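You operate a simulated robot arm through the tools that you are given. There is no shell and no other tool.

You run a simulated two-armed robot. Do the job below in one go: nothing can be reset, and whatever is moved stays where it is left.

TASK
On the snack counter top, fold the tea towel in half, so that its two short edges meet.

It is judged by the outcome, as a careful person would: the job done as asked, and still so three seconds after it is handed in. It fails if anything else is knocked over, pushed out of place, dropped, spilled or broken. Flat cloth is picked up by pressing the open fingertips on it (5 to 10 N) and closing them slowly along it; thin cloth reads only 2 to 8 mm in the jaws.

THE ROBOT
Two 7-joint arms with two-finger parallel grippers on one trunk, on a base that moves. Base frame: it is fixed to the floor where the robot stands at the start and does not move with it; the origin is under the middle of the robot, x ahead of it, y to its left, z up. Units: m, rad, N and s.
The left shoulder is at the start at [0.071, 0.156, 1.005], the right one opposite. Each reaches about 1.231 m from its shoulder. Places, roughly: snack counter top [-0.2, -2.2, 0.9]; tea towel [-0.25, -2, 1]. Payload 3.91 kg a hand.
The TCP of each hand is the grasp point between the finger pads, 0.03 m short of the fingertips. In the tool frame z runs along the fingers and y along their closing line. Largest opening 0.11 m; finger width 0.02, thickness 0.01; the body of the gripper, 0.048 by 0.112 m, starts 0.055 m behind the TCP.
Orientation is told as [roll, pitch, yaw] about the base's x, y, z axes, in that order, counted from this pose: with the fingers straight down and closing along the base's y, the tool's x points along the base's -x, its y along +y and its z along -z.

THE INTERFACE
- The arms move only by the tool servo_tool. It takes "left_deltas", "right_deltas" or both (then of equal length, played together; a hand with none holds still); each is a list of rows, each a list of 3 entries, a list of its own where there are three numbers: the shift along the tool's x, y, z in units of 400 mm (1.0 is 400 mm), then the turn, a rotation vector about the tool's x, y, z in units of 45 degrees (1.0 is 45 degrees), then the closure, from 0 (fully open) to 1 (shut). In form: [[[dx, dy, dz], [wx, wy, wz], gripper], ...]. A call has 1 to 20 rows; each row is the pose to reach, as a shift and turn from the pose commanded when the call began, along the tool's axes at that moment. A call with a number of a shift or a turn outside -1 to 1 is refused whole. Rows are played at 5 a second. More than 0.05 m and 0.15 rad between two rows, or a gripper value outside its range, and nothing of the call is played. A pose out of reach is approached as far as the arm can. The call stops where the force on the tool passes 40 N (or 10 N more than at its start, if that is more) or the arm is blocked; 0.2 s more then pass. Each finger travels about 0.108 m/s and halts on what it meets, pressing with about 28 N; the grip force reading is that of the motor and also rises with nothing between the fingers. The clock runs only during rows and for 0.2 s after the last one: add rows that repeat a pose to give the fingers time. It gives the time, the measured TCP pose, the force on the tool (base axes), the opening and the grip force at its end, in the units of the frame above (readings bear some noise), with the torque about the TCP (base axes, N m) and any sound that the robot's microphone picked up.
- Cameras (640 x 400 px; columns grow to the right, rows downward): "scene" is now at [0.1421, 0.0033, 1.2483]; the picture's right is [0.05, -1.00, 0.00], its down [-0.40, -0.02, -0.92] and it looks along [0.92, 0.04, -0.40] (base axes); focal length 288 px, centre (320, 200). "left" rides on the left gripper at [0.072, -0.017, -0.103] in its tool frame; the picture's right is [0.23, 0.97, 0.00], its down [-0.76, 0.18, -0.62] and it looks along [-0.61, 0.14, 0.78] (tool axes); focal length 222 px, centre (320, 200). "right" rides on the right gripper at [0.072, 0.017, -0.103] in its tool frame; the picture's right is [-0.23, 0.97, 0.00], its down [-0.76, -0.18, -0.62] and it looks along [-0.61, -0.14, 0.78] (tool axes); focal length 222 px, centre (320, 200). There is no depth. A picture from a camera that has moved, and an enlarged one, comes with that camera's place and axes in the base frame and with its lens.
- get_image(camera): a new picture of that camera. The clock stands still meanwhile.
- slide_trunk(by): slides the trunk up (or, below 0, down) by that many m; the arms and the scene camera ride with it, the base frame stays. It gives what a move gives, with no picture.
- steer(legs): drives the robot by 1 to 6 legs, each [ahead, left, turn to the left] in m, m and rad, along the robot's own axes; the way and the turn of a leg run together, so that a leg with both is an arc; at most 1.5 m and 3.142 rad a leg. The arms and the cameras ride along, it lands a little off, and it stops where it bumps. It gives what a move gives.
- turn_head(pan, tilt): turns the head with the scene camera to pan (to the left, within 1.501 rad either way) and tilt (down, from -0.506 to 1.204), counted from straight ahead of the robot. It gives what a move gives.
- inspect(camera, box): a new picture of the part [left, top, right, bottom] of that camera's present view, enlarged. The clock stands still meanwhile.
- finish_job(): hands the job in; it is judged then, once.

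Nothing tells you exact positions but the pictures and the camera data. Unless the task says otherwise, let go and move clear before handing in.

The tools are called after ">>>" by a JSON object that holds its "name" and its "arguments". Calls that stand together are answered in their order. servo_tool: Moves the arms, as the interface text tells. Its arguments: {"type":"object","properties":{"left_deltas":{"type":"array"},"right_deltas":{"type":"array"}},"required":[]} The other tools are called the same way: slide_trunk (by) moves the trunk up or down; steer (legs) drives the base; turn_head (pan, tilt) turns the head that bears the scene camera; get_image (camera) takes a picture; inspect (camera, box) takes an enlarged picture of a part of a camera's view; finish_job () hands the job in.

At the start:

```text
time: 0.0
left_eef_pos: [0.7643, 0.3469, 1.1036]
left_ee_rot: [0.001, 0.001, 0.0]
left_force: [-0.2, 0.6, -0.9]
left_torque: [-0.01, 0.0, -0.04]
left_width: 0.11
left_grasp_force: 0.1
right_eef_pos: [0.8302, -0.3149, 1.089]
right_ee_rot: [0.0, -0.001, -0.001]
right_force: [-0.3, -0.4, 0.0]
right_torque: [0.01, 0.0, 0.02]
right_width: 0.1099
right_grasp_force: 0.1
trunk travel left (down, up): [-0.45, 0.49]
robot x, y, heading: [0.0002, -0.0013, -0.003]
head pan, tilt (commanded): [0.045, 0.41]
```

scene: 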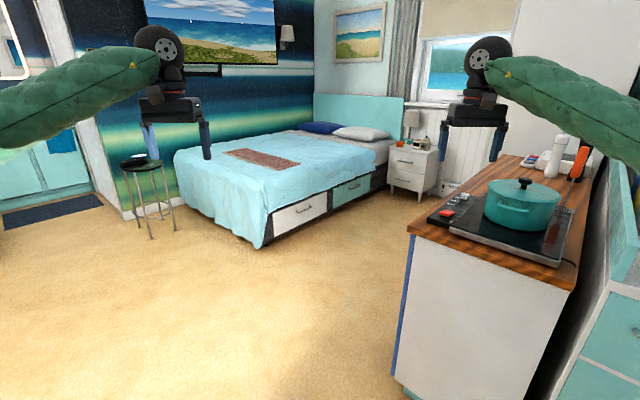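
right: 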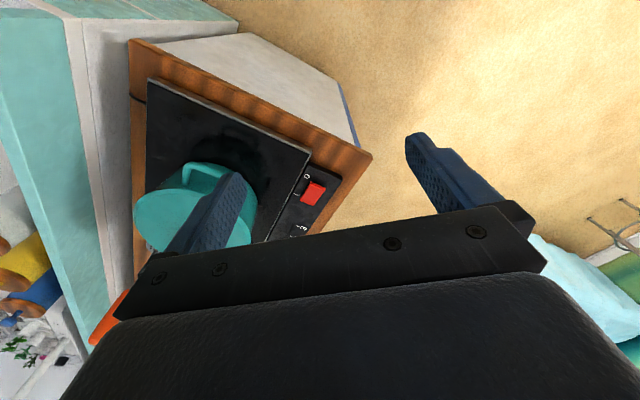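
left: 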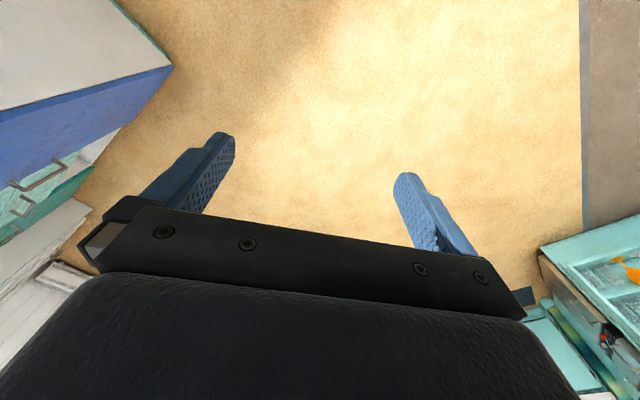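

I see the bedroom side of the room, with a cooker counter at the front right; the snack counter should be about 2 m to my right. I'll turn the head to the right to look at it before moving.

>>> {"name": "turn_head", "arguments": {"pan": -1.5, "tilt": 0.4}}

>>> {"name": "get_image", "arguments": {"camera": "scene"}}

```text
time: 1.6
left_eef_pos: [0.765, 0.3463, 1.1052]
left_ee_rot: [0.003, -0.001, 0.0]
left_force: [0.5, 0.8, -0.1]
left_torque: [0.06, 0.01, -0.02]
left_width: 0.1098
left_grasp_force: 0.1
right_eef_pos: [0.8292, -0.3164, 1.0894]
right_ee_rot: [0.0, 0.0, 0.001]
right_force: [0.5, 0.1, 0.3]
right_torque: [-0.05, -0.02, 0.01]
right_width: 0.1101
right_grasp_force: 0.1
trunk travel left (down, up): [-0.45, 0.49]
robot x, y, heading: [0.0041, 0.001, 0.0]
head pan, tilt (commanded): [-1.499, 0.4]
```

```text
taken
camera scene: at [0.0564, -0.0934, 1.2493], right [-1.0, -0.07, 0.0], down [-0.03, 0.39, -0.92], along [0.07, -0.92, -0.39], focal length 288 px, centre (320, 200)
```

scene: 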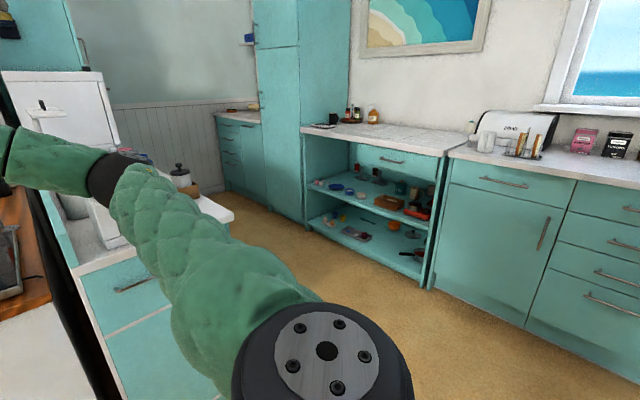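

The shelved unit with the pale top in the middle is the snack counter at about [-0.2, -2.2, 0.9]; I'll enlarge it to find the towel and neighbours.

>>> {"name": "inspect", "arguments": {"camera": "scene", "box": [270, 80, 490, 220]}}

>>> {"name": "inspect", "arguments": {"camera": "scene", "box": [0, 100, 320, 300]}}

```text
2.86 times, centred on (380, 150) of scene
camera zoom: at [0.0564, -0.0934, 1.2493], right [-1.0, -0.07, 0.0], down [-0.03, 0.39, -0.92], along [0.07, -0.92, -0.39], focal length 824 px, centre (149, 343)
```

zoom: 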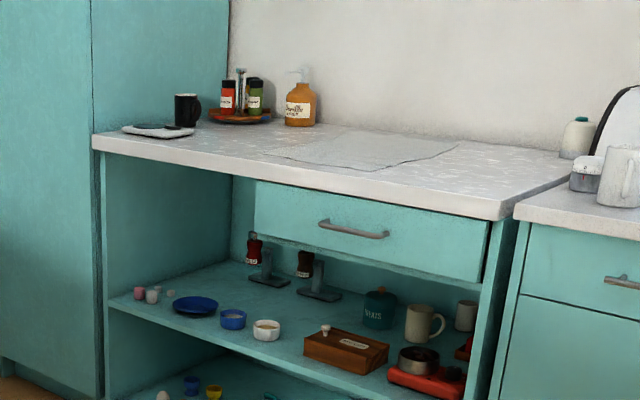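

```text
2.00 times, centred on (160, 200) of scene
camera zoom: at [0.0564, -0.0934, 1.2493], right [-1.0, -0.07, 0.0], down [-0.03, 0.39, -0.92], along [0.07, -0.92, -0.39], focal length 576 px, centre (640, 200)
```

zoom: 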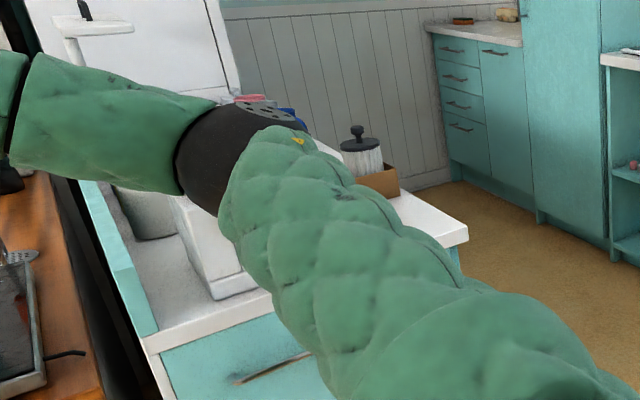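

The tea towel is the pale grey cloth lying flat on the right-middle part of the snack counter, and the counter front looks oblique to my base axes. Before driving I'll check the free space around the robot.

>>> {"name": "turn_head", "arguments": {"pan": -0.8, "tilt": 0.5}}

>>> {"name": "get_image", "arguments": {"camera": "scene"}}

>>> {"name": "turn_head", "arguments": {"pan": 1.3, "tilt": 0.5}}

>>> {"name": "get_image", "arguments": {"camera": "scene"}}

>>> {"name": "turn_head", "arguments": {"pan": -1.5, "tilt": 1.1}}

>>> {"name": "get_image", "arguments": {"camera": "scene"}}

```text
time: 2.7
left_eef_pos: [0.7639, 0.3456, 1.1039]
left_ee_rot: [0.001, 0.001, 0.0]
left_force: [-0.6, -0.2, -0.5]
left_torque: [0.02, -0.01, -0.01]
left_width: 0.11
left_grasp_force: 0.1
right_eef_pos: [0.8289, -0.3153, 1.0895]
right_ee_rot: [0.0, 0.0, 0.0]
right_force: [0.1, -0.5, -0.1]
right_torque: [-0.02, -0.01, 0.02]
right_width: 0.1098
right_grasp_force: 0.1
trunk travel left (down, up): [-0.45, 0.49]
robot x, y, heading: [-0.0022, -0.0018, -0.001]
head pan, tilt (commanded): [-0.799, 0.499]
```

```text
taken
camera scene: at [0.1131, -0.0663, 1.2401], right [-0.72, -0.7, 0.0], down [-0.33, 0.34, -0.88], along [0.61, -0.63, -0.48], focal length 288 px, centre (320, 200)
```

scene: 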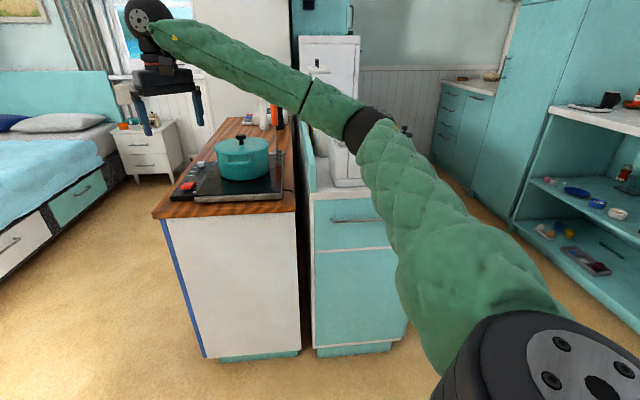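

```text
time: 4.7
left_eef_pos: [0.7639, 0.3478, 1.1038]
left_ee_rot: [0.0, 0.0, 0.001]
left_force: [0.3, -0.2, 0.7]
left_torque: [0.03, 0.0, -0.02]
left_width: 0.1099
left_grasp_force: 0.0
right_eef_pos: [0.8296, -0.3142, 1.0892]
right_ee_rot: [-0.001, -0.002, -0.001]
right_force: [-0.1, -0.1, 0.1]
right_torque: [-0.01, -0.02, -0.02]
right_width: 0.1099
right_grasp_force: 0.1
trunk travel left (down, up): [-0.45, 0.49]
robot x, y, heading: [0.0007, -0.001, 0.001]
head pan, tilt (commanded): [1.3, 0.499]
```

```text
taken
camera scene: at [0.074, 0.0867, 1.2401], right [0.96, -0.27, 0.0], down [-0.13, -0.46, -0.88], along [0.23, 0.85, -0.48], focal length 288 px, centre (320, 200)
```

scene: 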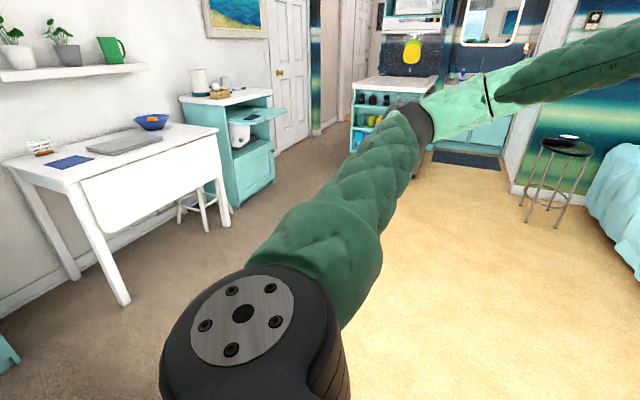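

```text
time: 7.2
left_eef_pos: [0.7642, 0.3463, 1.1035]
left_ee_rot: [0.0, 0.0, 0.0]
left_force: [-0.2, -0.5, 1.0]
left_torque: [-0.01, 0.0, 0.03]
left_width: 0.1102
left_grasp_force: 0.1
right_eef_pos: [0.8286, -0.3157, 1.0885]
right_ee_rot: [-0.001, 0.0, 0.001]
right_force: [0.6, -0.1, -0.2]
right_torque: [0.0, 0.0, 0.02]
right_width: 0.1099
right_grasp_force: 0.1
trunk travel left (down, up): [-0.45, 0.49]
robot x, y, heading: [-0.0017, 0.0008, -0.002]
head pan, tilt (commanded): [-1.499, 1.1]
```

```text
taken
camera scene: at [0.0542, -0.064, 1.1924], right [-1.0, -0.07, 0.0], down [-0.06, 0.89, -0.45], along [0.03, -0.45, -0.89], focal length 288 px, centre (320, 200)
```

scene: 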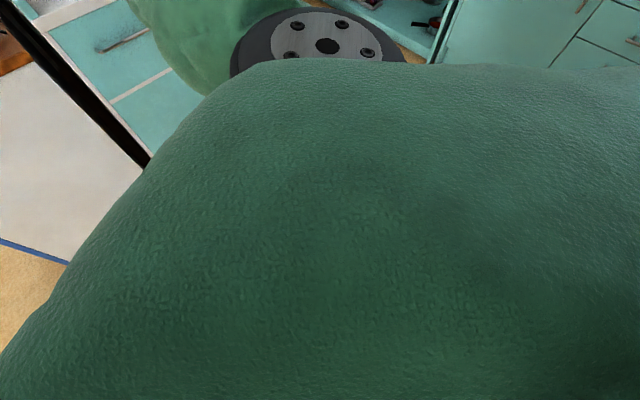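

The island (cooker counter plus teal cabinet) is about 0.95 m off my front right and runs parallel to the snack counter, with an aisle of about 1 m between them. The right gripper hangs over the pot, so I'll raise the trunk first, then pull both hands in.

>>> {"name": "slide_trunk", "arguments": {"by": 0.3}}

>>> {"name": "servo_tool", "arguments": {"left_deltas": [[[0.08, 0, 0], [0, 0, 0], 0], [[0.16, 0, 0], [0, 0, 0], 0], [[0.24, 0, 0], [0, 0, 0], 0], [[0.32, 0, 0], [0, 0, 0], 0], [[0.4, 0, 0], [0, 0, 0], 0], [[0.48, 0, 0], [0, 0, 0], 0], [[0.56, 0, 0], [0, 0, 0], 0], [[0.64, 0, 0], [0, 0, 0], 0], [[0.68, 0, 0], [0, 0, 0], 0]], "right_deltas": [[[0.1, 0, 0], [0, 0, 0], 0], [[0.2, 0, 0], [0, 0, 0], 0], [[0.3, 0, 0], [0, 0, 0], 0], [[0.4, 0, 0], [0, 0, 0], 0], [[0.5, 0, 0], [0, 0, 0], 0], [[0.6, 0, 0], [0, 0, 0], 0], [[0.7, 0, 0], [0, 0, 0], 0], [[0.8, 0, 0], [0, 0, 0], 0], [[0.85, 0, 0], [0, 0, 0], 0]]}}

```text
time: 10.2
left_eef_pos: [0.7649, 0.3469, 1.4029]
left_ee_rot: [0.0, 0.0, -0.002]
left_force: [0.5, 0.3, 0.6]
left_torque: [-0.02, 0.0, 0.02]
left_width: 0.1102
left_grasp_force: 0.0
right_eef_pos: [0.8287, -0.3146, 1.3899]
right_ee_rot: [0.0, 0.0, -0.001]
right_force: [0.5, -0.6, -0.5]
right_torque: [-0.01, 0.01, -0.03]
right_width: 0.1102
right_grasp_force: 0.1
trunk travel left (down, up): [-0.75, 0.19]
robot x, y, heading: [0.0001, 0.0015, -0.004]
head pan, tilt (commanded): [-1.499, 1.1]
```

```text
time: 12.2
left_eef_pos: [0.4917, 0.3465, 1.4051]
left_ee_rot: [-0.001, 0.0, -0.001]
left_force: [-0.3, 0.0, 0.3]
left_torque: [-0.02, -0.01, 0.0]
left_width: 0.1101
left_grasp_force: 0.1
right_eef_pos: [0.4879, -0.3151, 1.3896]
right_ee_rot: [-0.001, -0.001, 0.001]
right_force: [0.7, 0.1, 0.1]
right_torque: [0.02, 0.01, 0.0]
right_width: 0.1101
right_grasp_force: 0.1
trunk travel left (down, up): [-0.75, 0.19]
robot x, y, heading: [-0.0013, -0.0005, 0.003]
head pan, tilt (commanded): [-1.499, 1.1]
```

Both hands are pulled in to about 0.49 m ahead at 1.4 m height. Now I'll look right again from the raised head to map the counter and aisle better.

>>> {"name": "turn_head", "arguments": {"pan": -1.5, "tilt": 0.5}}

>>> {"name": "get_image", "arguments": {"camera": "scene"}}

```text
time: 13.2
left_eef_pos: [0.492, 0.3466, 1.4051]
left_ee_rot: [-0.002, -0.001, 0.001]
left_force: [-0.8, 0.3, 0.3]
left_torque: [0.0, -0.02, -0.06]
left_width: 0.1101
left_grasp_force: 0.0
right_eef_pos: [0.4898, -0.3148, 1.3906]
right_ee_rot: [0.001, -0.002, 0.0]
right_force: [-0.5, 0.1, -0.1]
right_torque: [0.02, -0.02, 0.01]
right_width: 0.1101
right_grasp_force: 0.1
trunk travel left (down, up): [-0.75, 0.19]
robot x, y, heading: [0.003, 0.0002, -0.003]
head pan, tilt (commanded): [-1.499, 0.499]
```

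```text
taken
camera scene: at [0.0557, -0.0917, 1.5401], right [-1.0, -0.07, 0.0], down [-0.03, 0.48, -0.88], along [0.06, -0.88, -0.48], focal length 288 px, centre (320, 200)
```

scene: 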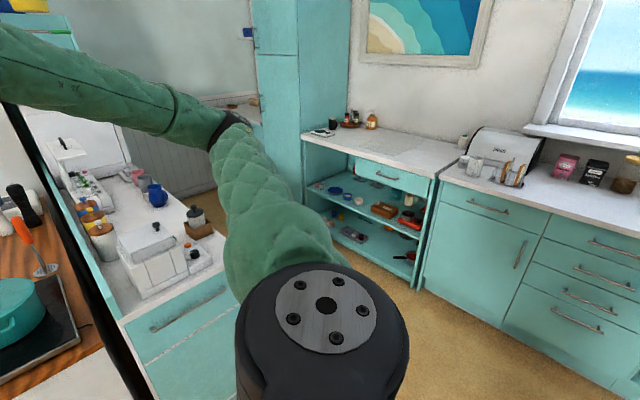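

There is clear floor all round the robot within about 0.9 m. I'll turn right on the spot by 2.3 rad to face the snack counter squarely.

>>> {"name": "steer", "arguments": {"legs": [[0, 0, -1.15], [0, 0, -1.15]]}}

>>> {"name": "turn_head", "arguments": {"pan": 0.6, "tilt": 0.5}}

>>> {"name": "get_image", "arguments": {"camera": "scene"}}

```text
time: 19.4
left_eef_pos: [-0.0884, -0.5959, 1.4045]
left_ee_rot: [0.001, 0.0, -2.33]
left_force: [-0.4, -0.4, 0.1]
left_torque: [0.02, -0.02, 0.0]
left_width: 0.1098
left_grasp_force: 0.1
right_eef_pos: [-0.5648, -0.1378, 1.3888]
right_ee_rot: [0.002, -0.001, -2.33]
right_force: [-0.2, -0.5, 0.3]
right_torque: [-0.03, 0.03, 0.01]
right_width: 0.1098
right_grasp_force: 0.0
trunk travel left (down, up): [-0.75, 0.19]
robot x, y, heading: [0.0037, 0.0024, -2.325]
head pan, tilt (commanded): [-1.499, 0.499]
```

```text
time: 21.4
left_eef_pos: [-0.0882, -0.5962, 1.4041]
left_ee_rot: [0.001, 0.001, -2.331]
left_force: [-0.4, -0.9, -1.2]
left_torque: [0.0, -0.04, -0.04]
left_width: 0.1102
left_grasp_force: 0.0
right_eef_pos: [-0.5649, -0.1384, 1.3888]
right_ee_rot: [0.001, -0.001, -2.331]
right_force: [-0.1, -0.1, -0.2]
right_torque: [0.0, -0.01, 0.01]
right_width: 0.1101
right_grasp_force: 0.1
trunk travel left (down, up): [-0.75, 0.19]
robot x, y, heading: [-0.0011, 0.0017, -2.335]
head pan, tilt (commanded): [0.6, 0.499]
```

```text
taken
camera scene: at [-0.0504, -0.1276, 1.5401], right [-0.99, 0.16, 0.0], down [0.08, 0.47, -0.88], along [-0.14, -0.87, -0.48], focal length 288 px, centre (320, 200)
```

scene: 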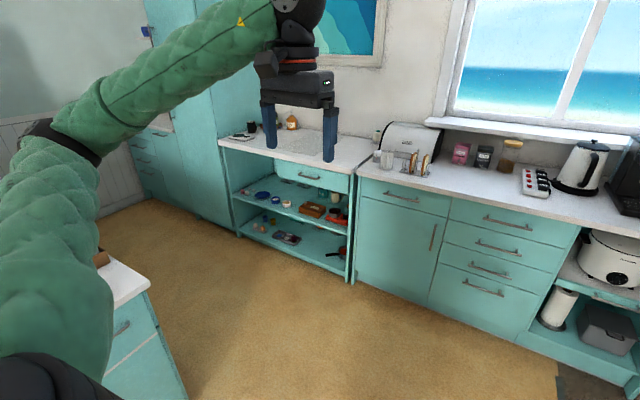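

I'm facing roughly the counter (heading -2.335; counter normal about -2.30). Its front edge is about 1.47 m ahead and the towel about 1.1 m to my left; the island corner stands about 0.39 m ahead and 0.8 m left, so I go forward first, then left.

>>> {"name": "steer", "arguments": {"legs": [[0, 0, 0.035], [0.85, 0, 0]]}}

>>> {"name": "turn_head", "arguments": {"pan": 1.2, "tilt": 0.6}}

>>> {"name": "get_image", "arguments": {"camera": "scene"}}

```text
time: 26.2
left_eef_pos: [-0.6265, -1.2213, 1.4042]
left_ee_rot: [0.0, -0.001, -2.303]
left_force: [0.9, -0.1, 0.2]
left_torque: [0.01, 0.0, -0.01]
left_width: 0.1099
left_grasp_force: 0.0
right_eef_pos: [-1.116, -0.7756, 1.3895]
right_ee_rot: [0.002, -0.001, -2.302]
right_force: [-0.4, -0.9, -0.2]
right_torque: [0.07, 0.02, -0.03]
right_width: 0.1098
right_grasp_force: 0.1
trunk travel left (down, up): [-0.75, 0.19]
robot x, y, heading: [-0.5539, -0.6244, -2.306]
head pan, tilt (commanded): [0.6, 0.499]
```

```text
time: 27.2
left_eef_pos: [-0.6261, -1.2201, 1.4037]
left_ee_rot: [0.0, 0.0, -2.303]
left_force: [0.1, -0.2, -0.8]
left_torque: [0.0, 0.02, 0.0]
left_width: 0.11
left_grasp_force: 0.1
right_eef_pos: [-1.1154, -0.7768, 1.3892]
right_ee_rot: [-0.001, 0.0, -2.302]
right_force: [0.2, -0.7, 0.3]
right_torque: [0.02, 0.04, 0.01]
right_width: 0.1101
right_grasp_force: 0.1
trunk travel left (down, up): [-0.75, 0.19]
robot x, y, heading: [-0.5543, -0.6215, -2.3]
head pan, tilt (commanded): [1.201, 0.6]
```

```text
taken
camera scene: at [-0.5501, -0.7402, 1.5311], right [-0.89, -0.45, 0.0], down [-0.26, 0.5, -0.83], along [0.37, -0.74, -0.56], focal length 288 px, centre (320, 200)
```

scene: 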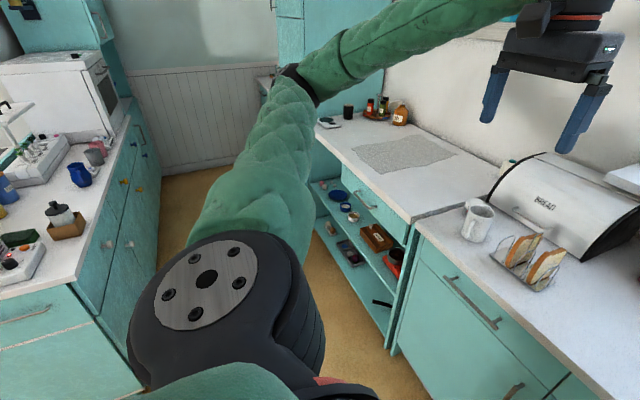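

I now see the towel as a speckled grey rectangle, about 0.30 m along the counter and 0.44 m in depth, so its short edges run parallel to the counter front (near edge about 0.13 m behind the counter front, far edge near the wall). I'll step 0.12 m forward and then slide left to stand centred before it.

>>> {"name": "steer", "arguments": {"legs": [[0.12, 0, 0], [0, 0.6, 0]]}}

>>> {"name": "get_image", "arguments": {"camera": "scene"}}

```text
time: 31.5
left_eef_pos: [-0.266, -1.7129, 1.4032]
left_ee_rot: [-0.001, -0.001, -2.308]
left_force: [0.0, -0.6, 0.8]
left_torque: [0.02, -0.02, -0.01]
left_width: 0.1097
left_grasp_force: 0.0
right_eef_pos: [-0.7523, -1.2648, 1.3894]
right_ee_rot: [-0.001, 0.001, -2.308]
right_force: [0.1, -0.4, -0.1]
right_torque: [-0.03, 0.02, 0.0]
right_width: 0.11
right_grasp_force: 0.0
trunk travel left (down, up): [-0.75, 0.19]
robot x, y, heading: [-0.1913, -1.1193, -2.309]
head pan, tilt (commanded): [1.201, 0.6]
```

```text
taken
camera scene: at [-0.1861, -1.2331, 1.5311], right [-0.9, -0.45, 0.0], down [-0.25, 0.51, -0.82], along [0.37, -0.74, -0.57], focal length 288 px, centre (320, 200)
```

scene: 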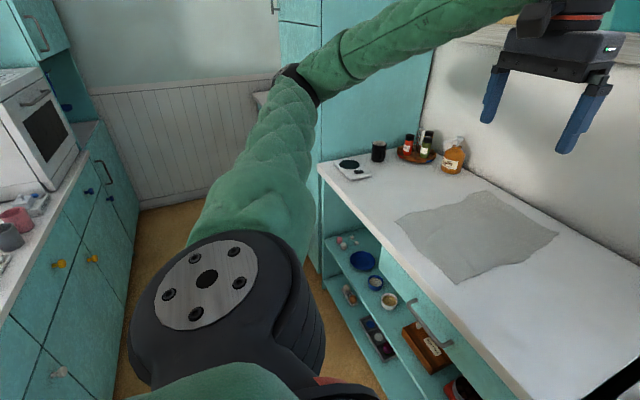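

The towel is clear: corners near-left about (-0.08,-2.05), far-left (-0.36,-2.42), far-right (-0.57,-2.23), near-right (-0.29,-1.86). I'll slide left the remaining 0.58 m to be centred on it.

>>> {"name": "steer", "arguments": {"legs": [[0, 0.58, 0]]}}

>>> {"name": "turn_head", "arguments": {"pan": 0.0, "tilt": 0.75}}

>>> {"name": "get_image", "arguments": {"camera": "scene"}}

```text
time: 34.8
left_eef_pos: [0.1701, -2.1117, 1.4048]
left_ee_rot: [0.001, 0.001, -2.311]
left_force: [0.1, -0.4, -0.6]
left_torque: [0.02, -0.01, 0.0]
left_width: 0.1099
left_grasp_force: 0.0
right_eef_pos: [-0.3151, -1.6634, 1.3896]
right_ee_rot: [0.001, -0.001, -2.309]
right_force: [0.5, 0.4, 0.2]
right_torque: [-0.04, -0.02, 0.02]
right_width: 0.1098
right_grasp_force: 0.0
trunk travel left (down, up): [-0.75, 0.19]
robot x, y, heading: [0.2458, -1.518, -2.314]
head pan, tilt (commanded): [1.201, 0.6]
```

```text
time: 36.2
left_eef_pos: [0.1717, -2.1113, 1.4048]
left_ee_rot: [0.0, 0.0, -2.312]
left_force: [-0.4, -0.4, -0.7]
left_torque: [0.01, 0.0, -0.03]
left_width: 0.11
left_grasp_force: 0.0
right_eef_pos: [-0.3153, -1.6633, 1.39]
right_ee_rot: [0.0, -0.001, -2.31]
right_force: [0.4, -0.8, 0.5]
right_torque: [0.01, 0.01, 0.01]
right_width: 0.1101
right_grasp_force: 0.1
trunk travel left (down, up): [-0.75, 0.19]
robot x, y, heading: [0.2467, -1.5152, -2.309]
head pan, tilt (commanded): [0.0, 0.75]
```

```text
taken
camera scene: at [0.1562, -1.614, 1.5182], right [-0.74, 0.67, 0.0], down [0.46, 0.5, -0.73], along [-0.49, -0.54, -0.68], focal length 288 px, centre (320, 200)
```

scene: 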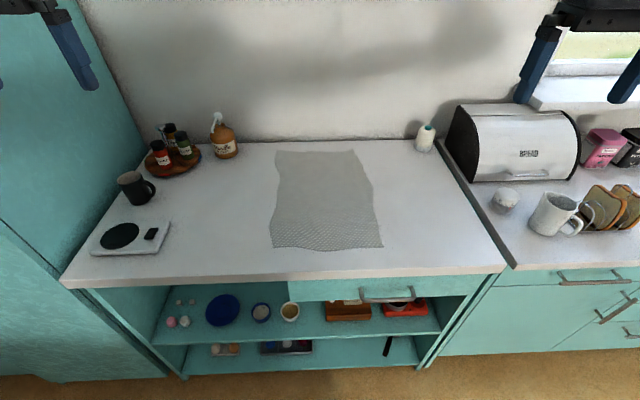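

I'm square to the counter, with the towel about 0.61–1.07 m ahead (0.30 m wide, 0.46 m deep), mug and scale to its left, soap bottle at the back left, and the wall about 8 cm behind its far edge. I'll bring both hands down to hover over the two near corners with the jaws partly closed.

>>> {"name": "servo_tool", "arguments": {"left_deltas": [[[-0.0226, -0.0512, 0.074], [0, 0, 0], 0.3], [[-0.0452, -0.1023, 0.1479], [0, 0, 0], 0.6], [[-0.0678, -0.1535, 0.2219], [0, 0, 0], 0.65], [[-0.0903, -0.2047, 0.2958], [0, 0, 0], 0.65], [[-0.1129, -0.2558, 0.3698], [0, 0, 0], 0.65], [[-0.1355, -0.307, 0.4438], [0, 0, 0], 0.65], [[-0.1581, -0.3582, 0.5177], [0, 0, 0], 0.65], [[-0.1807, -0.4093, 0.5917], [0, 0, 0], 0.65], [[-0.2033, -0.4605, 0.6656], [0, 0, 0], 0.65], [[-0.2258, -0.5117, 0.7396], [0, 0, 0], 0.65], [[-0.2484, -0.5628, 0.8135], [0, 0, 0], 0.65], [[-0.271, -0.614, 0.8875], [0, 0, 0], 0.65]], "right_deltas": [[[-0.0233, 0.0377, 0.0708], [0, 0, 0], 0.3], [[-0.0467, 0.0754, 0.1417], [0, 0, 0], 0.6], [[-0.07, 0.1131, 0.2125], [0, 0, 0], 0.65], [[-0.0933, 0.1508, 0.2833], [0, 0, 0], 0.65], [[-0.1167, 0.1885, 0.3542], [0, 0, 0], 0.65], [[-0.14, 0.2263, 0.425], [0, 0, 0], 0.65], [[-0.1633, 0.264, 0.4958], [0, 0, 0], 0.65], [[-0.1867, 0.3017, 0.5667], [0, 0, 0], 0.65], [[-0.21, 0.3394, 0.6375], [0, 0, 0], 0.65], [[-0.2333, 0.3771, 0.7083], [0, 0, 0], 0.65], [[-0.2567, 0.4148, 0.7792], [0, 0, 0], 0.65], [[-0.28, 0.4525, 0.85], [0, 0, 0], 0.65]]}}

>>> {"name": "get_image", "arguments": {"camera": "scene"}}

>>> {"name": "get_image", "arguments": {"camera": "left"}}

>>> {"name": "get_image", "arguments": {"camera": "right"}}

```text
time: 38.8
left_eef_pos: [-0.088, -2.0277, 1.0483]
left_ee_rot: [0.002, 0.002, -2.311]
left_force: [0.6, 0.3, 0.4]
left_torque: [-0.02, -0.04, 0.03]
left_width: 0.0384
left_grasp_force: 0.1
right_eef_pos: [-0.2576, -1.8726, 1.0475]
right_ee_rot: [0.001, 0.002, -2.312]
right_force: [-0.2, 0.2, 0.2]
right_torque: [0.02, -0.03, 0.01]
right_width: 0.0384
right_grasp_force: 0.1
trunk travel left (down, up): [-0.75, 0.19]
robot x, y, heading: [0.2478, -1.517, -2.311]
head pan, tilt (commanded): [0.0, 0.75]
```

```text
taken
camera scene: at [0.1547, -1.6151, 1.518], right [-0.74, 0.67, 0.0], down [0.46, 0.5, -0.73], along [-0.49, -0.54, -0.68], focal length 288 px, centre (320, 200)
```

scene: 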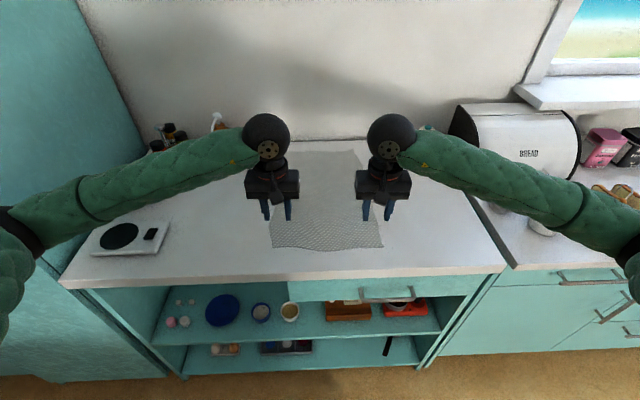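

```text
taken
camera left: at [-0.0503, -1.9641, 1.1521], right [0.87, -0.49, 0.0], down [-0.38, -0.68, 0.62], along [-0.3, -0.54, -0.78], focal length 222 px, centre (320, 200)
```

left: 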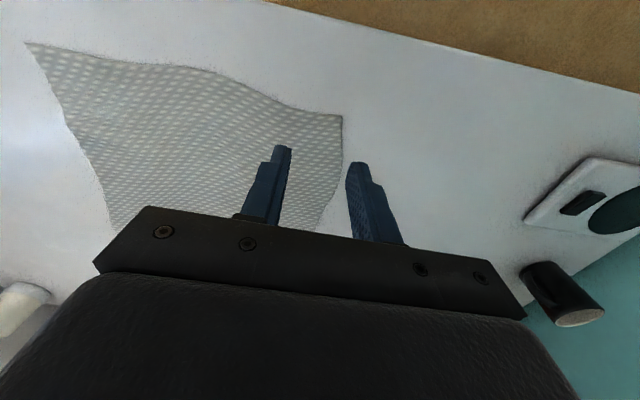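

```text
taken
camera right: at [-0.1954, -1.8288, 1.1519], right [0.57, -0.82, 0.0], down [-0.65, -0.44, 0.62], along [-0.51, -0.35, -0.78], focal length 222 px, centre (320, 200)
```

right: 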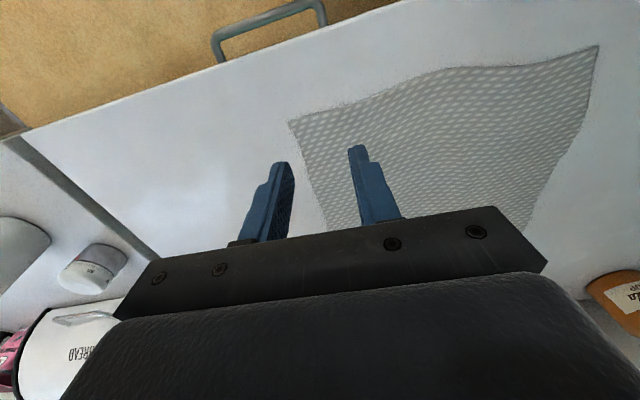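

The wrist views put the near-left corner 0.1 cm ahead / 2.4 cm left of the left TCP, and the near-right corner 0.7 cm ahead / 3.5 cm right of the right TCP. I'll tilt both hands 25° (fingers pointing slightly forward), correct sideways by a few millimetres and descend to about 3 cm above the cloth.

>>> {"name": "servo_tool", "arguments": {"left_deltas": [[[-0.0014, -0.003, 0.037], [0, -0.0926, 0], 0.65], [[-0.0028, -0.006, 0.073], [0, -0.1852, 0], 0.65], [[-0.0042, -0.008, 0.11], [0, -0.2778, 0], 0.65], [[-0.0057, -0.011, 0.147], [0, -0.3704, 0], 0.65], [[-0.0071, -0.014, 0.183], [0, -0.463, 0], 0.65], [[-0.0085, -0.0163, 0.22], [0, -0.5556, 0], 0.65]], "right_deltas": [[[-0.0017, -0.0012, 0.037], [0, -0.0926, 0], 0.65], [[-0.0033, -0.0025, 0.073], [0, -0.1852, 0], 0.65], [[-0.005, -0.0037, 0.11], [0, -0.2778, 0], 0.65], [[-0.0067, -0.005, 0.147], [0, -0.3704, 0], 0.65], [[-0.0083, -0.0062, 0.183], [0, -0.463, 0], 0.65], [[-0.01, -0.0075, 0.22], [0, -0.5556, 0], 0.65]]}}

>>> {"name": "get_image", "arguments": {"camera": "left"}}

>>> {"name": "get_image", "arguments": {"camera": "right"}}

>>> {"name": "get_image", "arguments": {"camera": "scene"}}

```text
time: 40.2
left_eef_pos: [-0.0914, -2.024, 0.9611]
left_ee_rot: [0.001, -0.437, -2.312]
left_force: [0.3, 0.5, -0.3]
left_torque: [0.0, -0.02, -0.02]
left_width: 0.0384
left_grasp_force: 0.0
right_eef_pos: [-0.2611, -1.8694, 0.963]
right_ee_rot: [0.0, -0.437, -2.311]
right_force: [-0.2, 0.2, 0.6]
right_torque: [-0.01, 0.02, 0.04]
right_width: 0.0383
right_grasp_force: 0.1
trunk travel left (down, up): [-0.75, 0.19]
robot x, y, heading: [0.248, -1.5122, -2.311]
head pan, tilt (commanded): [0.0, 0.75]
```

```text
taken
camera left: at [-0.0285, -1.932, 1.0237], right [0.86, -0.5, -0.1], down [-0.16, -0.43, 0.89], along [-0.49, -0.75, -0.45], focal length 222 px, centre (320, 200)
```

left: 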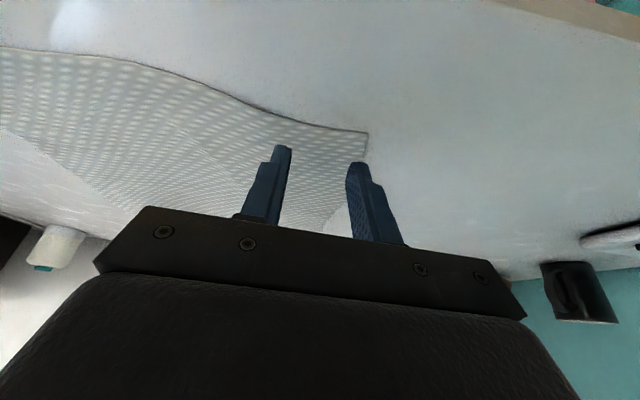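

```text
taken
camera right: at [-0.1746, -1.7994, 1.0258], right [0.58, -0.81, 0.1], down [-0.42, -0.2, 0.89], along [-0.7, -0.56, -0.45], focal length 222 px, centre (320, 200)
```

right: 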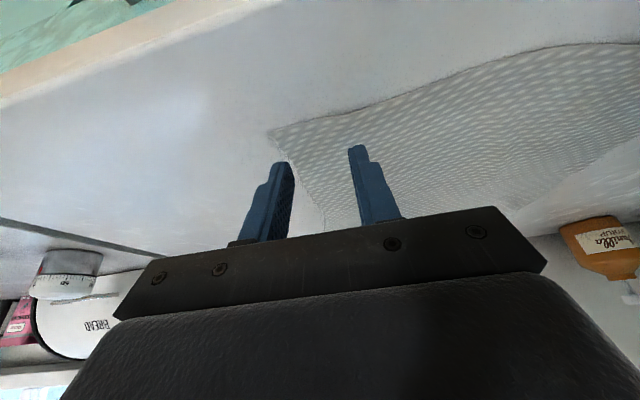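

```text
taken
camera scene: at [0.1559, -1.6141, 1.5182], right [-0.74, 0.67, 0.0], down [0.46, 0.5, -0.73], along [-0.49, -0.54, -0.68], focal length 288 px, centre (320, 200)
```

scene: 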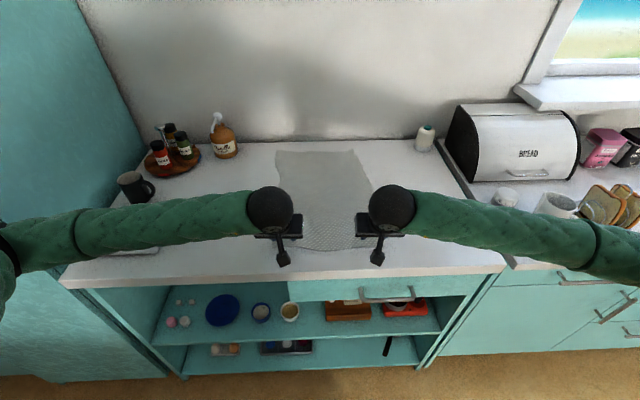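

Fingers now point down and forward about 6 cm above the counter; comparing views, the cloth surface may be nearer 0.915 than 0.90, so contact would come sooner. I'll lower about 1 cm, shifting back 4 mm towards the edge, and watch the force.

>>> {"name": "servo_tool", "arguments": {"left_deltas": [[[0.0196, 0, 0.0184], [0, 0, 0], 0.65], [[0.0196, 0, 0.0184], [0, 0, 0], 0.65]], "right_deltas": [[[0.0217, 0, 0.023], [0, 0, 0], 0.65], [[0.0217, 0, 0.023], [0, 0, 0], 0.65]]}}

>>> {"name": "inspect", "arguments": {"camera": "left", "box": [200, 80, 440, 230]}}

>>> {"name": "inspect", "arguments": {"camera": "right", "box": [200, 80, 440, 230]}}

```text
time: 40.8
left_eef_pos: [-0.0883, -2.0217, 0.9505]
left_ee_rot: [-0.001, -0.437, -2.311]
left_force: [0.5, 0.0, 0.4]
left_torque: [0.02, 0.0, -0.03]
left_width: 0.0387
left_grasp_force: 0.1
right_eef_pos: [-0.2582, -1.8674, 0.9486]
right_ee_rot: [0.0, -0.437, -2.31]
right_force: [0.1, 0.9, -0.1]
right_torque: [-0.03, 0.01, -0.02]
right_width: 0.0385
right_grasp_force: 0.2
trunk travel left (down, up): [-0.75, 0.19]
robot x, y, heading: [0.2471, -1.5135, -2.309]
head pan, tilt (commanded): [0.0, 0.75]
```

```text
2.67 times, centred on (320, 155) of left
camera zoom: at [-0.0265, -1.9306, 1.0139], right [0.86, -0.5, -0.1], down [-0.16, -0.44, 0.89], along [-0.49, -0.75, -0.45], focal length 592 px, centre (320, 320)
```

zoom: 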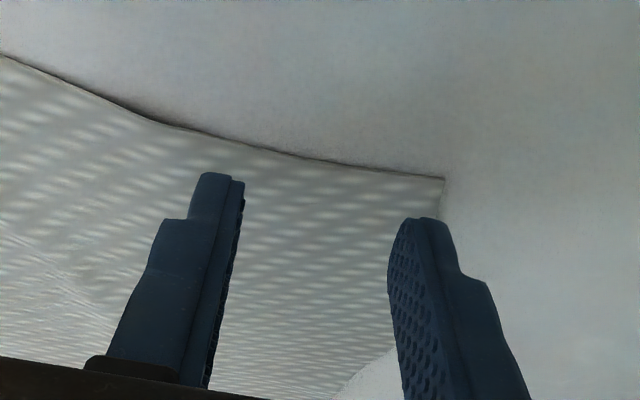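

```text
2.67 times, centred on (320, 155) of right
camera zoom: at [-0.1716, -1.796, 1.0127], right [0.58, -0.81, 0.1], down [-0.42, -0.2, 0.89], along [-0.7, -0.55, -0.45], focal length 592 px, centre (320, 320)
```

zoom: 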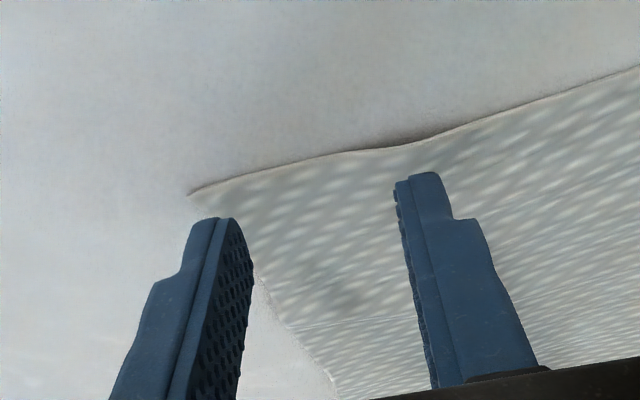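

No contact yet; both tips hover just inside the near edge, the outer fingers a few millimetres inside each corner. I'll keep descending in small steps.

>>> {"name": "servo_tool", "arguments": {"left_deltas": [[[0.0042, 0, 0.0091], [0, 0, 0], 0.65], [[0.0042, 0, 0.0091], [0, 0, 0], 0.65]], "right_deltas": [[[0.0021, 0, 0.0045], [0, 0, 0], 0.65], [[0.0021, 0, 0.0045], [0, 0, 0], 0.65]]}}

>>> {"name": "inspect", "arguments": {"camera": "left", "box": [200, 80, 440, 230]}}

```text
time: 41.4
left_eef_pos: [-0.0875, -2.0224, 0.9464]
left_ee_rot: [-0.001, -0.435, -2.308]
left_force: [-0.5, -0.8, -0.9]
left_torque: [0.01, -0.02, -0.02]
left_width: 0.0383
left_grasp_force: 0.1
right_eef_pos: [-0.2587, -1.8651, 0.9483]
right_ee_rot: [0.001, -0.435, -2.31]
right_force: [0.6, 0.6, 0.5]
right_torque: [-0.02, 0.02, -0.02]
right_width: 0.0385
right_grasp_force: 0.1
trunk travel left (down, up): [-0.75, 0.19]
robot x, y, heading: [0.2467, -1.515, -2.307]
head pan, tilt (commanded): [0.0, 0.75]
```

```text
2.67 times, centred on (320, 155) of left
camera zoom: at [-0.026, -1.9302, 1.0096], right [0.86, -0.5, -0.1], down [-0.16, -0.44, 0.89], along [-0.49, -0.75, -0.45], focal length 592 px, centre (320, 320)
```

zoom: 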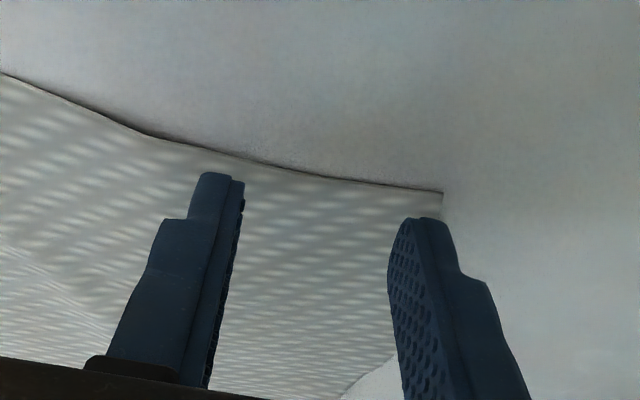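

Still no load (cloth likely nearer 0.905). Continuing down in 3–4 mm steps.

>>> {"name": "servo_tool", "arguments": {"left_deltas": [[[0.0042, 0, 0.0091], [0, 0, 0], 0.65], [[0.0042, 0, 0.0091], [0, 0, 0], 0.65]], "right_deltas": [[[0.0063, 0, 0.0136], [0, 0, 0], 0.65], [[0.0063, 0, 0.0136], [0, 0, 0], 0.65]]}}

>>> {"name": "servo_tool", "arguments": {"left_deltas": [[[0.0021, 0, 0.0045], [0, 0, 0], 0.65], [[0.0042, 0, 0.0091], [0, 0, 0], 0.65], [[0.0042, 0, 0.0091], [0, 0, 0], 0.65]], "right_deltas": [[[0.0021, 0, 0.0045], [0, 0, 0], 0.65], [[0.0042, 0, 0.0091], [0, 0, 0], 0.65], [[0.0042, 0, 0.0091], [0, 0, 0], 0.65]]}}

>>> {"name": "inspect", "arguments": {"camera": "left", "box": [200, 80, 440, 230]}}

>>> {"name": "inspect", "arguments": {"camera": "right", "box": [200, 80, 440, 230]}}

```text
time: 42.0
left_eef_pos: [-0.0873, -2.0217, 0.9439]
left_ee_rot: [0.0, -0.436, -2.312]
left_force: [0.1, -0.3, 1.1]
left_torque: [0.01, -0.01, -0.01]
left_width: 0.0385
left_grasp_force: 0.0
right_eef_pos: [-0.2592, -1.8658, 0.9429]
right_ee_rot: [0.0, -0.437, -2.31]
right_force: [-0.9, 0.0, 13.1]
right_torque: [0.04, 0.12, -0.04]
right_width: 0.0384
right_grasp_force: 0.2
trunk travel left (down, up): [-0.75, 0.19]
robot x, y, heading: [0.2447, -1.5156, -2.309]
head pan, tilt (commanded): [0.0, 0.75]
```

```text
time: 42.6
left_eef_pos: [-0.0882, -2.0199, 0.942]
left_ee_rot: [-0.002, -0.441, -2.311]
left_force: [1.4, 0.7, 13.6]
left_torque: [-0.17, -0.21, 0.06]
left_width: 0.039
left_grasp_force: 0.2
right_eef_pos: [-0.2588, -1.8666, 0.943]
right_ee_rot: [0.001, -0.444, -2.311]
right_force: [0.4, 4.2, 19.3]
right_torque: [0.17, 0.11, -0.02]
right_width: 0.0383
right_grasp_force: 0.1
trunk travel left (down, up): [-0.75, 0.19]
robot x, y, heading: [0.2499, -1.5149, -2.31]
head pan, tilt (commanded): [0.0, 0.75]
stopped in row 2 (right hand): the force on the tool passed its limit at 44 N (the readings are from after the stop); the commanded pose is now the measured one
```

```text
2.67 times, centred on (320, 155) of left
camera zoom: at [-0.0259, -1.9286, 1.0053], right [0.86, -0.5, -0.1], down [-0.15, -0.43, 0.89], along [-0.49, -0.75, -0.45], focal length 592 px, centre (320, 320)
```

zoom: 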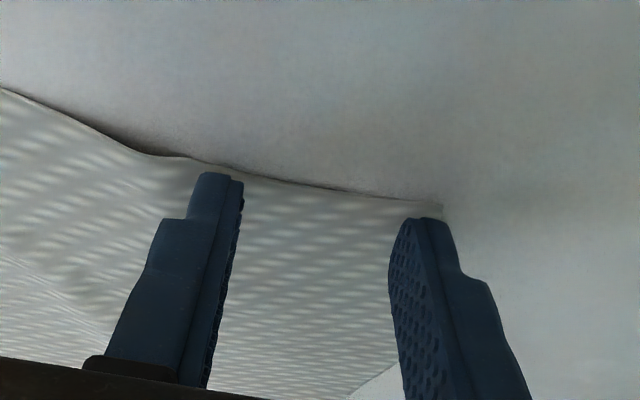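

```text
2.67 times, centred on (320, 155) of right
camera zoom: at [-0.1717, -1.7958, 1.0048], right [0.58, -0.81, 0.1], down [-0.41, -0.19, 0.89], along [-0.7, -0.56, -0.44], focal length 592 px, centre (320, 320)
```

zoom: 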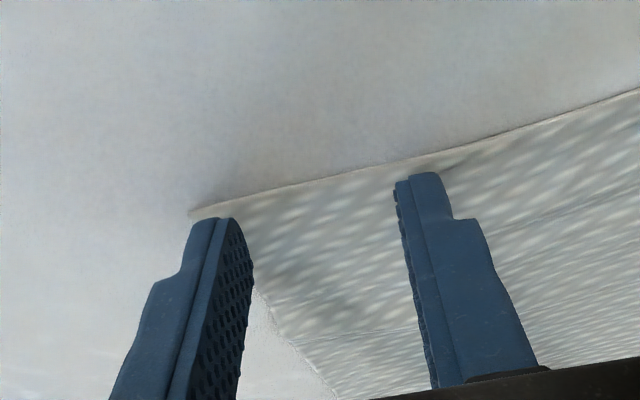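

Both pairs of fingertips are pressing the cloth just inside the edge (13.6 N left, 19.3 N right at TCP height 0.942). I'll ease up slightly to get into the 5–10 N window.

>>> {"name": "servo_tool", "arguments": {"left_deltas": [[[-0.00042, 0, -0.0009], [0, 0, 0], 0.65], [[-0.00042, 0, -0.0009], [0, 0, 0], 0.65]], "right_deltas": [[[-0.00084, 0, -0.0018], [0, 0, 0], 0.65], [[-0.00084, 0, -0.0018], [0, 0, 0], 0.65]]}}

```text
time: 43.2
left_eef_pos: [-0.0877, -2.02, 0.9437]
left_ee_rot: [-0.002, -0.44, -2.31]
left_force: [-0.8, -0.4, 15.7]
left_torque: [-0.27, -0.15, -0.05]
left_width: 0.0384
left_grasp_force: 0.0
right_eef_pos: [-0.258, -1.8668, 0.9421]
right_ee_rot: [0.001, -0.445, -2.312]
right_force: [0.5, -1.3, 24.0]
right_torque: [-0.02, 0.24, 0.02]
right_width: 0.0383
right_grasp_force: 0.0
trunk travel left (down, up): [-0.75, 0.19]
robot x, y, heading: [0.2495, -1.5173, -2.308]
head pan, tilt (commanded): [0.0, 0.75]
```

Forces are still too high (15.7 N and 24 N), so I'll ease up a bit more.

>>> {"name": "servo_tool", "arguments": {"left_deltas": [[[-0.00055, 0, -0.00118], [0, 0, 0], 0.65], [[-0.00055, 0, -0.00118], [0, 0, 0], 0.65]], "right_deltas": [[[-0.0011, 0, -0.0024], [0, 0, 0], 0.65], [[-0.0011, 0, -0.0024], [0, 0, 0], 0.65]]}}

```text
time: 43.8
left_eef_pos: [-0.0895, -2.0199, 0.9428]
left_ee_rot: [-0.002, -0.441, -2.31]
left_force: [1.1, 0.8, 16.5]
left_torque: [-0.22, -0.24, 0.04]
left_width: 0.0386
left_grasp_force: 0.1
right_eef_pos: [-0.2578, -1.8656, 0.9425]
right_ee_rot: [0.0, -0.445, -2.31]
right_force: [0.1, -3.2, 15.8]
right_torque: [-0.04, 0.14, 0.0]
right_width: 0.0383
right_grasp_force: 0.1
trunk travel left (down, up): [-0.75, 0.19]
robot x, y, heading: [0.2484, -1.5133, -2.314]
head pan, tilt (commanded): [0.0, 0.75]
```

Now 16 N on each; about 8 N per millimetre, so one more millimetre up for each.

>>> {"name": "servo_tool", "arguments": {"left_deltas": [[[-0.0011, 0, -0.0024], [0, 0, 0], 0.65], [[-0.0011, 0, -0.0024], [0, 0, 0], 0.65]], "right_deltas": [[[-0.0011, 0, -0.0024], [0, 0, 0], 0.65], [[-0.0011, 0, -0.0024], [0, 0, 0], 0.65]]}}

```text
time: 44.4
left_eef_pos: [-0.0886, -2.0208, 0.942]
left_ee_rot: [-0.002, -0.439, -2.311]
left_force: [1.6, 1.9, 9.3]
left_torque: [-0.12, -0.13, 0.04]
left_width: 0.0386
left_grasp_force: 0.0
right_eef_pos: [-0.2584, -1.866, 0.9427]
right_ee_rot: [-0.002, -0.44, -2.313]
right_force: [0.8, -0.7, 2.6]
right_torque: [0.02, 0.01, 0.01]
right_width: 0.0382
right_grasp_force: 0.1
trunk travel left (down, up): [-0.75, 0.19]
robot x, y, heading: [0.2502, -1.5132, -2.313]
head pan, tilt (commanded): [0.0, 0.75]
```

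Left presses 9.3 N and right 2.6 N. I'll nudge the right down half a millimetre and then close both jaws slowly along the cloth.

>>> {"name": "servo_tool", "arguments": {"left_deltas": [[[0, 0, 0], [0, 0, 0], 0.65], [[0, 0, 0], [0, 0, 0], 0.675], [[0, 0, 0], [0, 0, 0], 0.7], [[0, 0, 0], [0, 0, 0], 0.725], [[0, 0, 0], [0, 0, 0], 0.75], [[0, 0, 0], [0, 0, 0], 0.775], [[0, 0, 0], [0, 0, 0], 0.8], [[0, 0, 0], [0, 0, 0], 0.825], [[0, 0, 0], [0, 0, 0], 0.85]], "right_deltas": [[[0.0005, 0, 0.0011], [0, 0, 0], 0.65], [[0.0005, 0, 0.0011], [0, 0, 0], 0.675], [[0.0005, 0, 0.0011], [0, 0, 0], 0.7], [[0.0005, 0, 0.0011], [0, 0, 0], 0.725], [[0.0005, 0, 0.0011], [0, 0, 0], 0.75], [[0.0005, 0, 0.0011], [0, 0, 0], 0.775], [[0.0005, 0, 0.0011], [0, 0, 0], 0.8], [[0.0005, 0, 0.0011], [0, 0, 0], 0.825], [[0.0005, 0, 0.0011], [0, 0, 0], 0.85]]}}

>>> {"name": "inspect", "arguments": {"camera": "left", "box": [200, 80, 440, 230]}}

>>> {"name": "inspect", "arguments": {"camera": "right", "box": [200, 80, 440, 230]}}

```text
time: 46.4
left_eef_pos: [-0.0888, -2.0209, 0.9433]
left_ee_rot: [-0.001, -0.438, -2.31]
left_force: [-0.2, -0.2, 3.2]
left_torque: [-0.04, -0.04, -0.05]
left_width: 0.0165
left_grasp_force: 0.2
right_eef_pos: [-0.2582, -1.8675, 0.944]
right_ee_rot: [0.001, -0.441, -2.312]
right_force: [0.1, -0.1, 0.3]
right_torque: [0.01, 0.01, 0.01]
right_width: 0.0165
right_grasp_force: 0.0
trunk travel left (down, up): [-0.75, 0.19]
robot x, y, heading: [0.2466, -1.5142, -2.313]
head pan, tilt (commanded): [0.0, 0.75]
```

```text
2.67 times, centred on (320, 155) of left
camera zoom: at [-0.0264, -1.9294, 1.006], right [0.86, -0.5, -0.1], down [-0.15, -0.43, 0.89], along [-0.49, -0.75, -0.45], focal length 592 px, centre (320, 320)
```

zoom: 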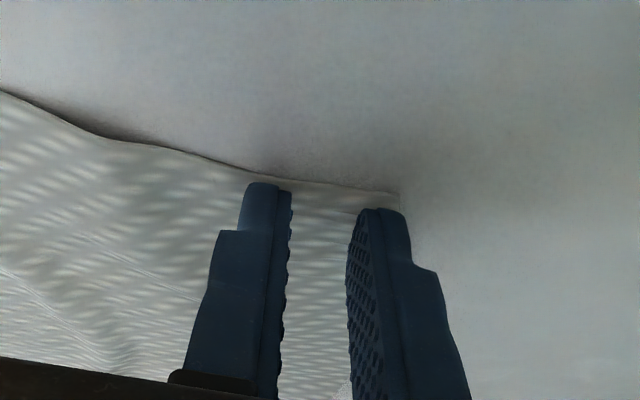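

```text
2.67 times, centred on (320, 155) of right
camera zoom: at [-0.1722, -1.7963, 1.0058], right [0.58, -0.81, 0.1], down [-0.42, -0.19, 0.89], along [-0.7, -0.56, -0.45], focal length 592 px, centre (320, 320)
```

zoom: 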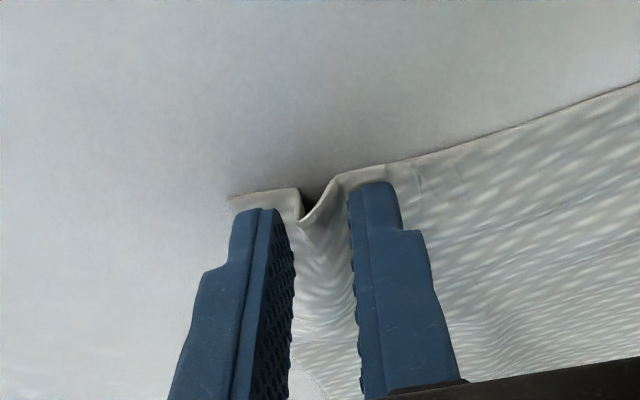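

The right jaw has raised a clean fold of the hem between its fingers; the left jaw has pulled the corner in, but the cloth between its fingers is still flat and the pressure has fallen to 3 N. I'll press the left slightly more and keep closing.

>>> {"name": "servo_tool", "arguments": {"left_deltas": [[[0.0008, 0, 0.0017], [0, 0, 0], 0.85], [[0.0008, 0, 0.0017], [0, 0, 0], 0.87], [[0.0008, 0, 0.0017], [0, 0, 0], 0.89], [[0.0008, 0, 0.0017], [0, 0, 0], 0.91], [[0.0008, 0, 0.0017], [0, 0, 0], 0.93]], "right_deltas": [[[0.0004, 0, 0.0009], [0, 0, 0], 0.85], [[0.0004, 0, 0.0009], [0, 0, 0], 0.87], [[0.0004, 0, 0.0009], [0, 0, 0], 0.89], [[0.0004, 0, 0.0009], [0, 0, 0], 0.91], [[0.0004, 0, 0.0009], [0, 0, 0], 0.93]]}}

>>> {"name": "inspect", "arguments": {"camera": "left", "box": [200, 80, 440, 230]}}

>>> {"name": "inspect", "arguments": {"camera": "right", "box": [200, 80, 440, 230]}}

```text
time: 47.6
left_eef_pos: [-0.0876, -2.0206, 0.9433]
left_ee_rot: [-0.003, -0.439, -2.31]
left_force: [0.5, -0.6, 12.6]
left_torque: [-0.1, -0.03, -0.02]
left_width: 0.0081
left_grasp_force: 0.3
right_eef_pos: [-0.2601, -1.8665, 0.9429]
right_ee_rot: [0.003, -0.441, -2.313]
right_force: [-1.1, 0.8, 2.6]
right_torque: [-0.03, 0.01, 0.0]
right_width: 0.008
right_grasp_force: 0.1
trunk travel left (down, up): [-0.75, 0.19]
robot x, y, heading: [0.2459, -1.5153, -2.31]
head pan, tilt (commanded): [0.0, 0.75]
```

```text
2.67 times, centred on (320, 155) of left
camera zoom: at [-0.0256, -1.9294, 1.0055], right [0.86, -0.5, -0.1], down [-0.15, -0.43, 0.89], along [-0.49, -0.75, -0.45], focal length 592 px, centre (320, 320)
```

zoom: 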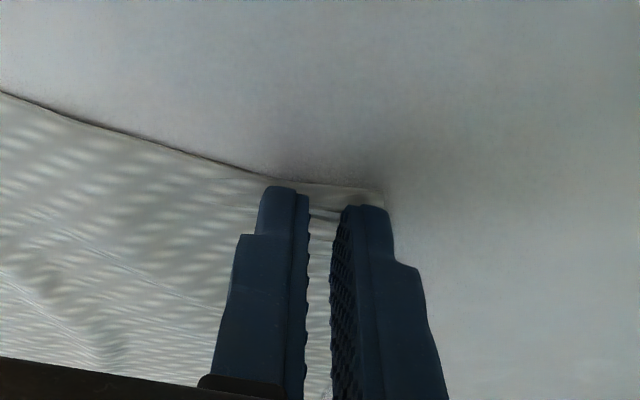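

```text
2.67 times, centred on (320, 155) of right
camera zoom: at [-0.1721, -1.796, 1.0055], right [0.58, -0.81, 0.1], down [-0.42, -0.19, 0.89], along [-0.7, -0.56, -0.45], focal length 592 px, centre (320, 320)
```

zoom: 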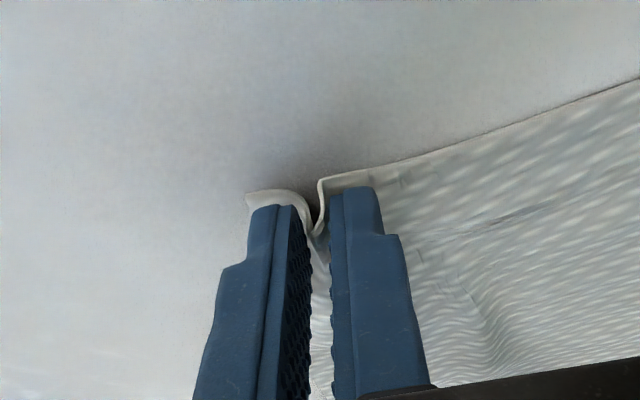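

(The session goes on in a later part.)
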